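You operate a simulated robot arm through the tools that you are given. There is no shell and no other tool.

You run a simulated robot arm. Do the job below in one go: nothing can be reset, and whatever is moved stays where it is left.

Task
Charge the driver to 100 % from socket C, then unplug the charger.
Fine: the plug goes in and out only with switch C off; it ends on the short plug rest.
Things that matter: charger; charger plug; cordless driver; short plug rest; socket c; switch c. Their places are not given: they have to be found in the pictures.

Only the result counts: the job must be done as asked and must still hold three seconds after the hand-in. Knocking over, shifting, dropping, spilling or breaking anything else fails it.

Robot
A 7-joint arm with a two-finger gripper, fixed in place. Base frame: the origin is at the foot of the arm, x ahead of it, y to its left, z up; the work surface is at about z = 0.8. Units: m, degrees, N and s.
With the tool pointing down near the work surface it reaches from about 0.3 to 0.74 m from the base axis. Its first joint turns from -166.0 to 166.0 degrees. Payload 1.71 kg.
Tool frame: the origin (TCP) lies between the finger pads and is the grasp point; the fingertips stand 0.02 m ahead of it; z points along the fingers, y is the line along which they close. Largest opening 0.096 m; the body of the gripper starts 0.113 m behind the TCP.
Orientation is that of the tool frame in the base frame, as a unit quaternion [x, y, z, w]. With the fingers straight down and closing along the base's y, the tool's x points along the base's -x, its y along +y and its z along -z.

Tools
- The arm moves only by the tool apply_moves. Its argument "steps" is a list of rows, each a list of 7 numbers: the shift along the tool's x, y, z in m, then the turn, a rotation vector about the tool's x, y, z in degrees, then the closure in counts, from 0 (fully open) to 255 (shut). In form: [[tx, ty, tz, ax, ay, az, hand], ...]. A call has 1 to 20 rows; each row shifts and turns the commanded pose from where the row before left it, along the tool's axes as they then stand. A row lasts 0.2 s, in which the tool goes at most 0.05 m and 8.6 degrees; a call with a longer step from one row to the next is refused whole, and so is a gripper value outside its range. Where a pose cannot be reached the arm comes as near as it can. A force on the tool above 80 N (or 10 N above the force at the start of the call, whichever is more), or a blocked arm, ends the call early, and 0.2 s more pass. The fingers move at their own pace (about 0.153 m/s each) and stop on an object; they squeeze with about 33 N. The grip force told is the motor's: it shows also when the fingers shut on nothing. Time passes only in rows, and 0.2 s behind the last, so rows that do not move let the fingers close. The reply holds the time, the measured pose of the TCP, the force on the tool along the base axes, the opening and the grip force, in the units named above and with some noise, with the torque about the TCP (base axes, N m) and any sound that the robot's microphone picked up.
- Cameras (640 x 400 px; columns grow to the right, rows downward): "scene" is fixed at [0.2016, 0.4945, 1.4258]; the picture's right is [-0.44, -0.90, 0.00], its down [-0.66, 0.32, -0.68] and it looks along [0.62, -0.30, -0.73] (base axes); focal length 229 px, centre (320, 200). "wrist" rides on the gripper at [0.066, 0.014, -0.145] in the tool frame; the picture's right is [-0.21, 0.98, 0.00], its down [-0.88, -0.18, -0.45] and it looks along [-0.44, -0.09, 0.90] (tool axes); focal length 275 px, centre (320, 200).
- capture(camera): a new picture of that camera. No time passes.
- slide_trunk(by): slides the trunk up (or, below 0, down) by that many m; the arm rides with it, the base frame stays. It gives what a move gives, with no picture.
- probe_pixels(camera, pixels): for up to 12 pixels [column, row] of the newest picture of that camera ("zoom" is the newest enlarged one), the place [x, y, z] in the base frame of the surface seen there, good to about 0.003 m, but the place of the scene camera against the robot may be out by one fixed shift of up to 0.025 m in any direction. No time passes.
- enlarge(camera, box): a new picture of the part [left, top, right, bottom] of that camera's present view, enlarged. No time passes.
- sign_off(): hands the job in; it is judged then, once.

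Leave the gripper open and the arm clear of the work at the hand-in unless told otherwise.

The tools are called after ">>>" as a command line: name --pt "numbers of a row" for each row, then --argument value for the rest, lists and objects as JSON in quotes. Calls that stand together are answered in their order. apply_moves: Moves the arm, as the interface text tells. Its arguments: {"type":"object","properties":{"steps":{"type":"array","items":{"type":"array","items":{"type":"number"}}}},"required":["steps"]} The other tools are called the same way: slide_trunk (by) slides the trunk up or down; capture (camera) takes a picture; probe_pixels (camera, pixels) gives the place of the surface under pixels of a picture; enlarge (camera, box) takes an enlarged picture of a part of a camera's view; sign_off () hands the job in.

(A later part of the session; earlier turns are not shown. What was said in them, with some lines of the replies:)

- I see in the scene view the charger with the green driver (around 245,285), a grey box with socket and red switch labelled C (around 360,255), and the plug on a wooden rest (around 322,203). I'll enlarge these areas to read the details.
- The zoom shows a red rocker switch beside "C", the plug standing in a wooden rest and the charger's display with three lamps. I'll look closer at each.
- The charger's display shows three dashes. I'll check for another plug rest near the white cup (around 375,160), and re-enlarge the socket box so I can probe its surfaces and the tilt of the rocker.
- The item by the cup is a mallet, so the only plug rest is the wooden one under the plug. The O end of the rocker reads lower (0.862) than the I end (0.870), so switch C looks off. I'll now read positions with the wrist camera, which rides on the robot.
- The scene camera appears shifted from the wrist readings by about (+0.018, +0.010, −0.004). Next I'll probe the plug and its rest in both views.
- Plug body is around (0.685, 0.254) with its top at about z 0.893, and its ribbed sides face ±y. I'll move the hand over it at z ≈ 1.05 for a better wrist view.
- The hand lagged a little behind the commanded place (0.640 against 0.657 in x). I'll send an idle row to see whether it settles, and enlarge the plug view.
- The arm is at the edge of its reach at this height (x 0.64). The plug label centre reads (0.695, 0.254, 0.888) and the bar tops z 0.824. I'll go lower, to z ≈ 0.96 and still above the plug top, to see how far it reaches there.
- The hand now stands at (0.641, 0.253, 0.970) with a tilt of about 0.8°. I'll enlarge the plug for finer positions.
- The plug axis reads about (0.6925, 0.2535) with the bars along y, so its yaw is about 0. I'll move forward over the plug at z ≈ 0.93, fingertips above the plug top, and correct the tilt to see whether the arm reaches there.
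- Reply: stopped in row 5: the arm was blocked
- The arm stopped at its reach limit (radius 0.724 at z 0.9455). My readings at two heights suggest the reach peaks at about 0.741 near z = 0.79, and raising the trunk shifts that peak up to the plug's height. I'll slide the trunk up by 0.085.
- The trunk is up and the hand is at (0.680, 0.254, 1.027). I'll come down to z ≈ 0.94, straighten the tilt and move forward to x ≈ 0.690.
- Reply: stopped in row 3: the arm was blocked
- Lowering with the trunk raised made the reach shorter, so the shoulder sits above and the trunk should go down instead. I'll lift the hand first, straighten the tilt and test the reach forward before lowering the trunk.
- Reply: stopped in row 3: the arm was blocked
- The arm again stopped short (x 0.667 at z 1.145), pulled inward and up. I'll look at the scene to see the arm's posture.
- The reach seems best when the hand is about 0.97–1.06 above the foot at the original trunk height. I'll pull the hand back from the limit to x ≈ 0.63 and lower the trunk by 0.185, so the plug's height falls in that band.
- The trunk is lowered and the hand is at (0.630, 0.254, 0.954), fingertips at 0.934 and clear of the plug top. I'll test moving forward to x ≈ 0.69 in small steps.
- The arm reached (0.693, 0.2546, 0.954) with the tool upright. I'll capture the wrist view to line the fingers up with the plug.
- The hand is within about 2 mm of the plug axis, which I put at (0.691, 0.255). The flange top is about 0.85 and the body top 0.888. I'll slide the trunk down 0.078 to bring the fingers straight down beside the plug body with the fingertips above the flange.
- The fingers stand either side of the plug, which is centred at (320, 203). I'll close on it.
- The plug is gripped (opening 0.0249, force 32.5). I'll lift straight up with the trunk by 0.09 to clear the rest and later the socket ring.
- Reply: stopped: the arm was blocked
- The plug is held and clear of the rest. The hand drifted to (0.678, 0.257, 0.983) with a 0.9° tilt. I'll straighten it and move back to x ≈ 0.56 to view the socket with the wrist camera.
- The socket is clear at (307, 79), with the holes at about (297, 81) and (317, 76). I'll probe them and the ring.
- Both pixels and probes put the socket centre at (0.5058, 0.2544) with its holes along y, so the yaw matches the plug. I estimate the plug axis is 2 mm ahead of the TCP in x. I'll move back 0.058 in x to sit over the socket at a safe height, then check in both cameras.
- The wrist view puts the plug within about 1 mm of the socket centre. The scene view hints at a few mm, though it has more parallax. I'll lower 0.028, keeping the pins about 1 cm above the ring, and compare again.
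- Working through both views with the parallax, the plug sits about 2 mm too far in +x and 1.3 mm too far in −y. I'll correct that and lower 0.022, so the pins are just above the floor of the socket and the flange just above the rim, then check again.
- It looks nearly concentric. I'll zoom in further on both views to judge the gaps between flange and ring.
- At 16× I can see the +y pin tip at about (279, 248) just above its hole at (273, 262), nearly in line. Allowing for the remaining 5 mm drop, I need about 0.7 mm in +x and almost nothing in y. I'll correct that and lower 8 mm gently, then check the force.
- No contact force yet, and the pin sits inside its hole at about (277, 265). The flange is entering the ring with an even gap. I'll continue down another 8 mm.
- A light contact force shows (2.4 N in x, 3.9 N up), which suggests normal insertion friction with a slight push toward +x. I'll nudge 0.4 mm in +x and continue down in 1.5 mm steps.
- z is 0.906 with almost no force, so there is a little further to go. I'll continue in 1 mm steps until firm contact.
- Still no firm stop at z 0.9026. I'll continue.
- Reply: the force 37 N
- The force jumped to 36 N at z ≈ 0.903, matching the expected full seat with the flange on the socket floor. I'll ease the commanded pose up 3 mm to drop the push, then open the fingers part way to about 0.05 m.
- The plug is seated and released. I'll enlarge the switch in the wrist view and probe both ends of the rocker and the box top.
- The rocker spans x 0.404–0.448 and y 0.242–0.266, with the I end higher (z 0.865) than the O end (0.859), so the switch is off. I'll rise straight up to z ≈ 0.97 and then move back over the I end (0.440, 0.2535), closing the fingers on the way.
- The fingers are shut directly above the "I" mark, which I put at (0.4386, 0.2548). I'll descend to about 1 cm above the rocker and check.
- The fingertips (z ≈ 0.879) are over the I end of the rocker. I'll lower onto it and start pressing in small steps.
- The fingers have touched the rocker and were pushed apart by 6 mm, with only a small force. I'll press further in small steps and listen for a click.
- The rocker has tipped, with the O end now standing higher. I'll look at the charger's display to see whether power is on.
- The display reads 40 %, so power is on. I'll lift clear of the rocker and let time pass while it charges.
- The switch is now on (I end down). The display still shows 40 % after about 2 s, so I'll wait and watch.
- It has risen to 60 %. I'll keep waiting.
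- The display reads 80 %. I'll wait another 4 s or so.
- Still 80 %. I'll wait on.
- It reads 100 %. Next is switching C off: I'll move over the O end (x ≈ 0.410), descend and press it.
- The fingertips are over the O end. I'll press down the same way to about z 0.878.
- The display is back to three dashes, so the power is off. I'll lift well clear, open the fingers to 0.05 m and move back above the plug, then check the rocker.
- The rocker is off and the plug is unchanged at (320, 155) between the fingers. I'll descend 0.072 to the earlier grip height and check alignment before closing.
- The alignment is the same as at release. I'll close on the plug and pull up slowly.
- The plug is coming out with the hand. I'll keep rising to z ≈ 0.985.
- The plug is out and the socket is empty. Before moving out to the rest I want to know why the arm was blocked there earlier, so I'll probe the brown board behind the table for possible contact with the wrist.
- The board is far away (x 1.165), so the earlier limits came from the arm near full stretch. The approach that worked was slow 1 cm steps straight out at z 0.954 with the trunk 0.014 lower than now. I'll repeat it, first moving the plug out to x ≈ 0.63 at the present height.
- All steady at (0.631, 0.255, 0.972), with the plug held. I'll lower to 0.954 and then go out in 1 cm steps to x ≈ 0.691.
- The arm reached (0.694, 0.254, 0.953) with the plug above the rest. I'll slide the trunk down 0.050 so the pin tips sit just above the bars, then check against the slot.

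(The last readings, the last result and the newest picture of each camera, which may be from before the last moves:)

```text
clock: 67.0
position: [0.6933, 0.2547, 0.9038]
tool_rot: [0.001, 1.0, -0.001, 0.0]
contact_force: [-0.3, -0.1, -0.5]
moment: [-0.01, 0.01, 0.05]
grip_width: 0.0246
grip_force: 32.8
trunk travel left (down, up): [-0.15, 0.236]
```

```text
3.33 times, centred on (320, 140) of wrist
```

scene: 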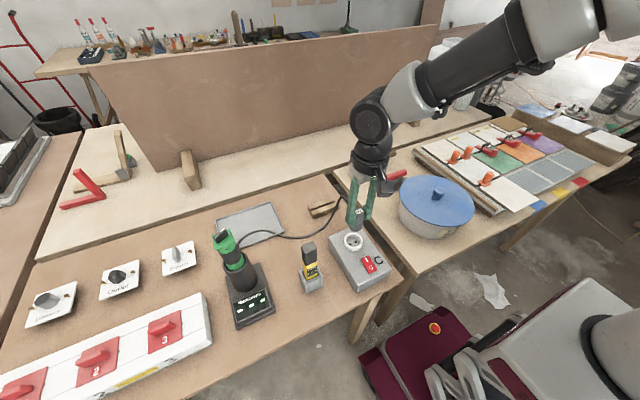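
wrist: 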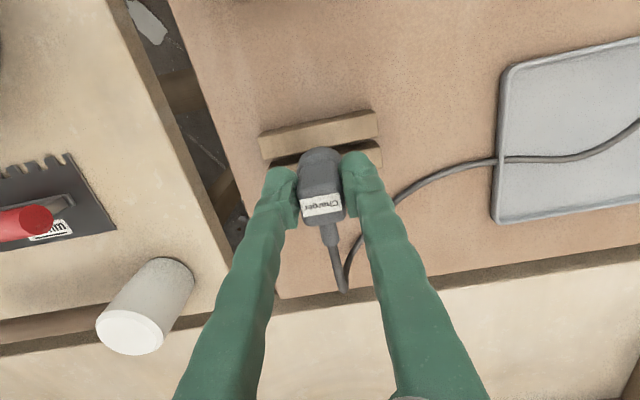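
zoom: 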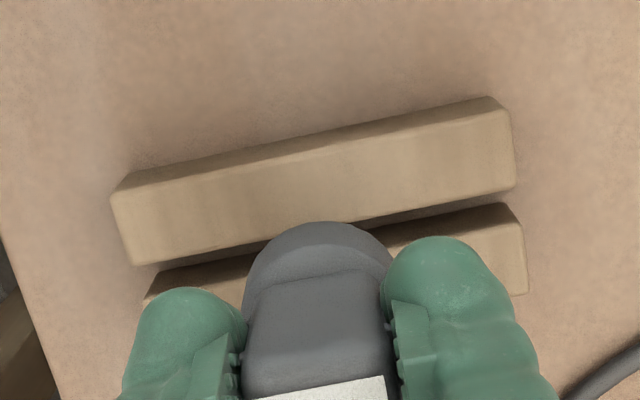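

The plug has slipped a little toward +x in the grip since the first lift. In the scene zoom the pin tip at (303, 237) looks as if it would land on the far bar rather than in the slot. I'll zoom closer to measure the correction.

>>> enlarge --camera "scene" --box '[308, 190, 338, 215]'

>>> enlarge --camera "wrist" --box '[280, 120, 360, 170]'

```text
16.00 times, centred on (323, 202) of scene
```

zoom: 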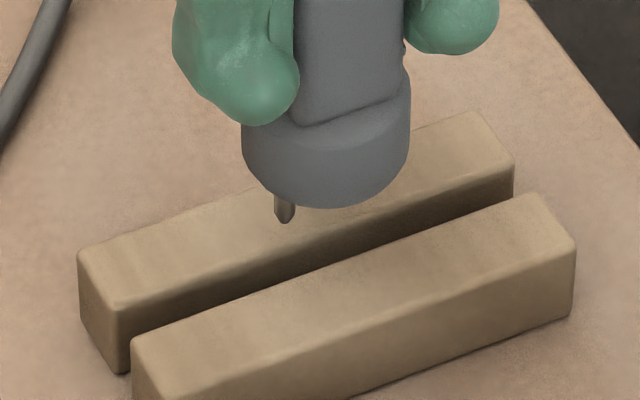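

```text
8.00 times, centred on (320, 145) of wrist
```

zoom: 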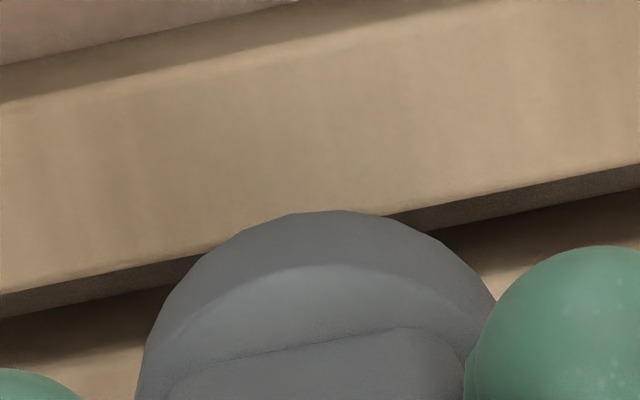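

From the plug outline and pin tip in both views, the plug needs about 3.6 mm in −x to centre over the slot. I'll apply that and look again before lowering.

>>> apply_moves --pt "0.0018 0 0 0 0 0 255" --pt "0.0018 0 0 0 0 0 255" --pt "0 0 0 0 0 0 255"

>>> enlarge --camera "scene" --box '[308, 190, 338, 215]'

>>> enlarge --camera "wrist" --box '[280, 120, 360, 170]'

```text
clock: 67.8
position: [0.6889, 0.2538, 0.9039]
tool_rot: [0.001, 1.0, -0.002, 0.0]
contact_force: [0.4, -1.1, -1.7]
moment: [0.01, 0.02, 0.02]
grip_width: 0.0246
grip_force: 33.5
trunk travel left (down, up): [-0.15, 0.236]
```

```text
16.00 times, centred on (323, 202) of scene
```

zoom: 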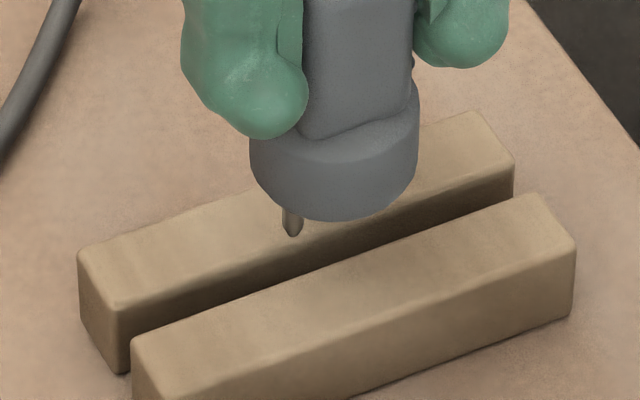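

```text
8.00 times, centred on (320, 145) of wrist
```

zoom: 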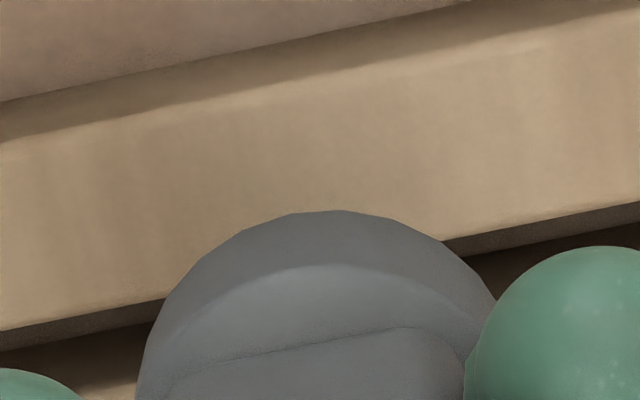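

The pin tip at (293, 235) should now land near row 259, close to the slot centre at 262. I'll shift another 0.6 mm and lower 0.012 with the trunk so the tips just enter the slot, then check the force.

>>> apply_moves --pt "0.0006 0 0 0 0 0 255" --pt "0 0 0 0 0 0 255"

>>> slide_trunk --by -0.012

>>> enlarge --camera "scene" --box '[308, 190, 338, 215]'

```text
clock: 68.4
position: [0.6889, 0.2531, 0.9022]
tool_rot: [0.001, 1.0, -0.001, 0.0]
contact_force: [0.2, 0.7, -0.3]
moment: [-0.01, -0.01, -0.01]
grip_width: 0.0245
grip_force: 33.1
trunk travel left (down, up): [-0.15, 0.236]
```

```text
clock: 69.0
position: [0.6883, 0.2537, 0.8907]
tool_rot: [0.001, 1.0, 0.0, 0.0]
contact_force: [0.0, 0.0, -0.4]
moment: [0.02, 0.03, -0.02]
grip_width: 0.0245
grip_force: 33.4
trunk travel left (down, up): [-0.138, 0.248]
```

```text
16.00 times, centred on (323, 202) of scene
```

zoom: 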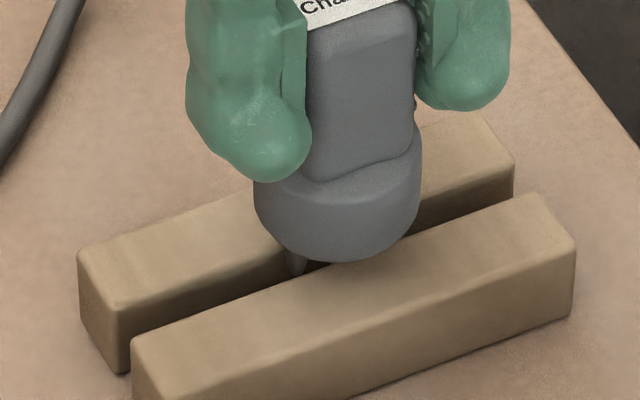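

The pin is entering the slot with no force. I'll lower a further 0.010 with the trunk.

>>> slide_trunk --by -0.01

>>> enlarge --camera "scene" --box '[308, 190, 338, 215]'

```text
clock: 69.6
position: [0.688, 0.2538, 0.8812]
tool_rot: [0.001, 1.0, 0.0, 0.0]
contact_force: [-0.3, 0.1, -1.1]
moment: [-0.01, -0.01, 0.01]
grip_width: 0.0247
grip_force: 33.2
trunk travel left (down, up): [-0.128, 0.258]
```

```text
16.00 times, centred on (323, 202) of scene
```

zoom: 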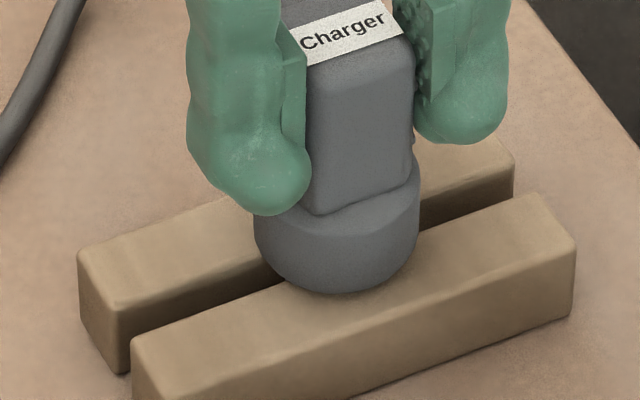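

The flange is nearly on the bars. I'll lower in 1 mm arm steps until light contact.

>>> apply_moves --pt "0 0 0.001 0 0 0 255" --pt "0 0 0.001 0 0 0 255" --pt "0 0 0.001 0 0 0 255" --pt "0 0 0 0 0 0 255"

```text
clock: 70.6
position: [0.6903, 0.2534, 0.8773]
tool_rot: [0.002, 1.0, 0.0, 0.001]
contact_force: [-0.2, -0.4, -1.3]
moment: [0.01, -0.01, 0.02]
grip_width: 0.0247
grip_force: 33.0
trunk travel left (down, up): [-0.128, 0.258]
```

>>> apply_moves --pt "0 0 0.0007 0 0 0 255" --pt "0 0 0.0007 0 0 0 255" --pt "0 0 0 0 0 0 255"

>>> enlarge --camera "scene" --box '[308, 190, 338, 215]'

```text
clock: 71.4
position: [0.6904, 0.2542, 0.878]
tool_rot: [0.001, 1.0, 0.0, 0.0]
contact_force: [2.4, 0.8, 3.9]
moment: [0.01, -0.14, 0.02]
grip_width: 0.0248
grip_force: 33.1
trunk travel left (down, up): [-0.128, 0.258]
```

```text
16.00 times, centred on (323, 202) of scene
```

zoom: 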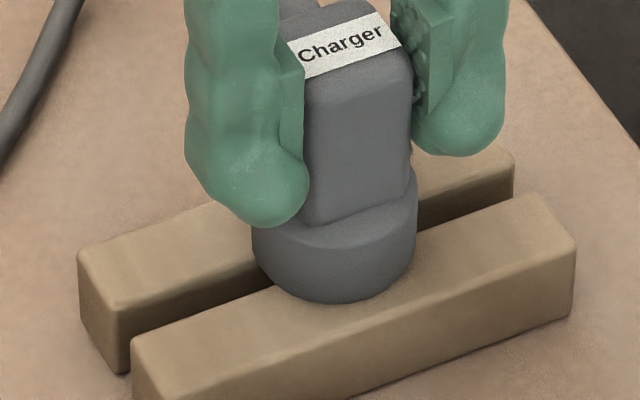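

Light contact at about 5 N shows the plug is seated on the rest. I'll ease 0.5 mm toward +x to relieve the side force and open the fingers slowly.

>>> apply_moves --pt "-0.0005 0 -0.0004 0 0 0 255" --pt "0 0 0 0 0 0 180" --pt "0 0 0 0 0 0 150" --pt "0 0 0 0 0 0 110" --pt "0 0 0 0 0 0 60" --pt "0 0 0 0 0 0 60"

>>> enlarge --camera "scene" --box '[290, 170, 360, 225]'

>>> capture --camera "wrist"

```text
clock: 72.8
position: [0.6892, 0.2535, 0.8785]
tool_rot: [0.001, 1.0, 0.0, 0.0]
contact_force: [0.7, -0.3, 0.5]
moment: [0.01, -0.03, 0.01]
grip_width: 0.0733
grip_force: 0.0
trunk travel left (down, up): [-0.128, 0.258]
```

```text
7.27 times, centred on (325, 198) of scene
```

zoom: 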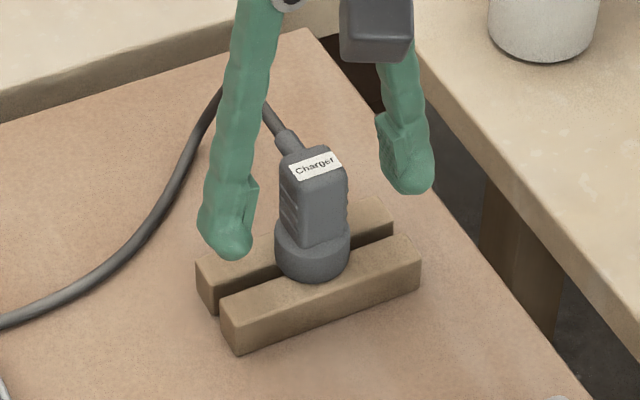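

```text
taken
```

wrist: 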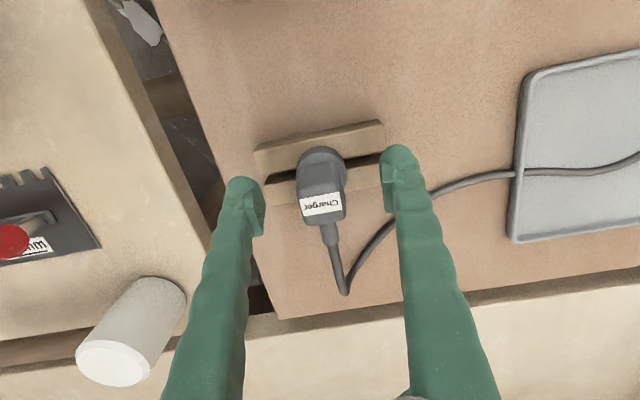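

The plug stands upright on the rest, released. I'll rise straight up in small steps with the fingers open.

>>> apply_moves --pt "0 0 -0.008 0 0 0 60" --pt "0 0 -0.01 0 0 0 60" --pt "0 0 -0.01 0 0 0 60" --pt "0 0 -0.01 0 0 0 60" --pt "0 0 -0.01 0 0 0 60" --pt "0 0 -0.01 0 0 0 60" --pt "0 0 -0.01 0 0 0 60" --pt "0 0 0 0 0 0 60"

>>> enlarge --camera "scene" --box '[280, 150, 370, 230]'

```text
clock: 74.6
position: [0.6899, 0.2553, 0.9458]
tool_rot: [0.001, 1.0, 0.0, 0.0]
contact_force: [0.1, -0.1, -0.3]
moment: [0.03, 0.0, 0.03]
grip_width: 0.0736
grip_force: 0.0
trunk travel left (down, up): [-0.128, 0.258]
```

```text
5.00 times, centred on (325, 190) of scene
```

zoom: 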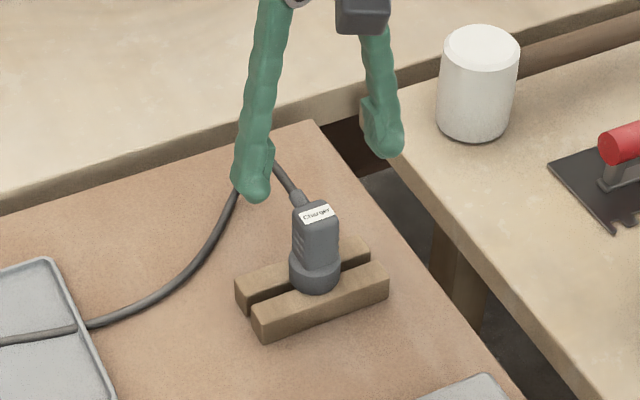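

The plug stays put as the hand clears it (fingertips at 0.926, plug top about 0.89). I'll pull back and up to a clear parking place, opening the gripper fully.

>>> apply_moves --pt "0 0 -0.02 0 0 0 60" --pt "0.01 0 -0.02 0 0 0 60" --pt "0.015 0 -0.02 0 0 0 60" --pt "0.02 0 -0.02 0 0 0 60" --pt "0.02 0 -0.02 0 0 0 0" --pt "0.02 0 -0.02 0 0 0 0" --pt "0.02 0 -0.02 0 0 0 0" --pt "0.02 0 -0.01 0 0 0 0" --pt "0 0 0 0 0 0 0" --pt "0 0 0 0 0 0 0"

>>> capture --camera "scene"

>>> enlarge --camera "scene" --box '[200, 170, 420, 330]'

>>> capture --camera "wrist"

```text
clock: 76.8
position: [0.5634, 0.2516, 1.0924]
tool_rot: [0.0, 1.0, -0.001, 0.001]
contact_force: [-0.2, -1.0, -0.3]
moment: [-0.01, 0.02, 0.02]
grip_width: 0.0959
grip_force: 0.0
trunk travel left (down, up): [-0.128, 0.258]
```

```text
taken
```

scene: 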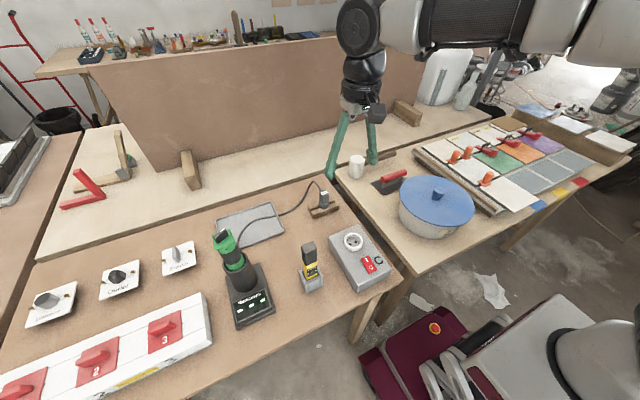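

```text
2.50 times, centred on (310, 250) of scene
```

zoom: 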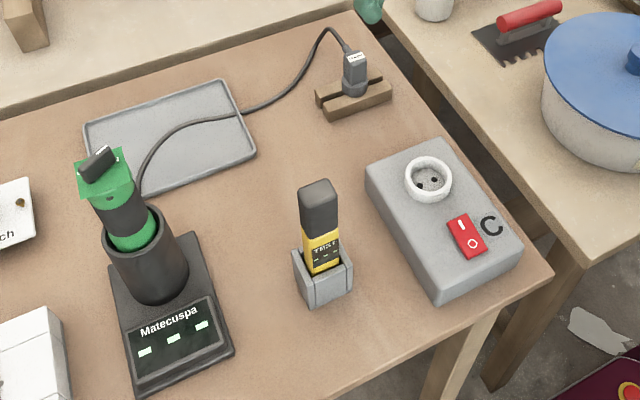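

```text
taken
```

wrist: 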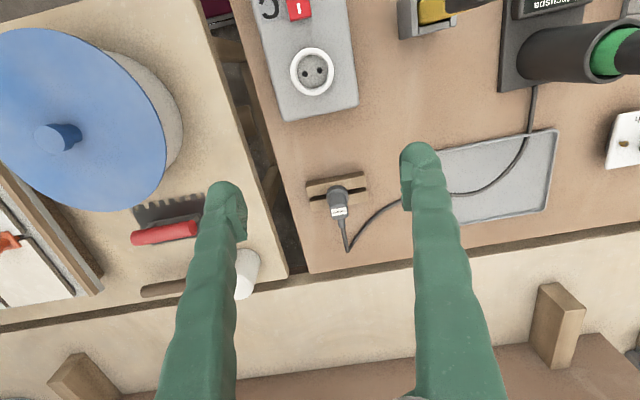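

The scene now matches the start:
- **Plug:** upright on the short rest at about (322, 203).
- **Socket C:** empty.
- **Switch C:** off, with the O end down.
- **Charger:** the display is back to dashes, after it reached 100 %.
- **Arm:** the hand is open and well clear, and nothing else appears to have moved.

I'll hand in the job.

>>> sign_off

```text
The job is handed in.
```

The driver was charged to 100 % from socket C, and the charger is now unplugged with its plug back on the short plug rest. I've handed the job in.

- **Charging:** with the plug in and switch C on, the charger's display climbed from 40 % to 100 %. It went back to dashes once I switched C off.
- **Switch C:** it was off both when the plug went in and when it came out, and it is off now.
- **Plug:** it stands upright on the rest.
- **Surroundings:** the last pictures show nothing else moved.
- **Arm:** the gripper is open and well clear of the work.
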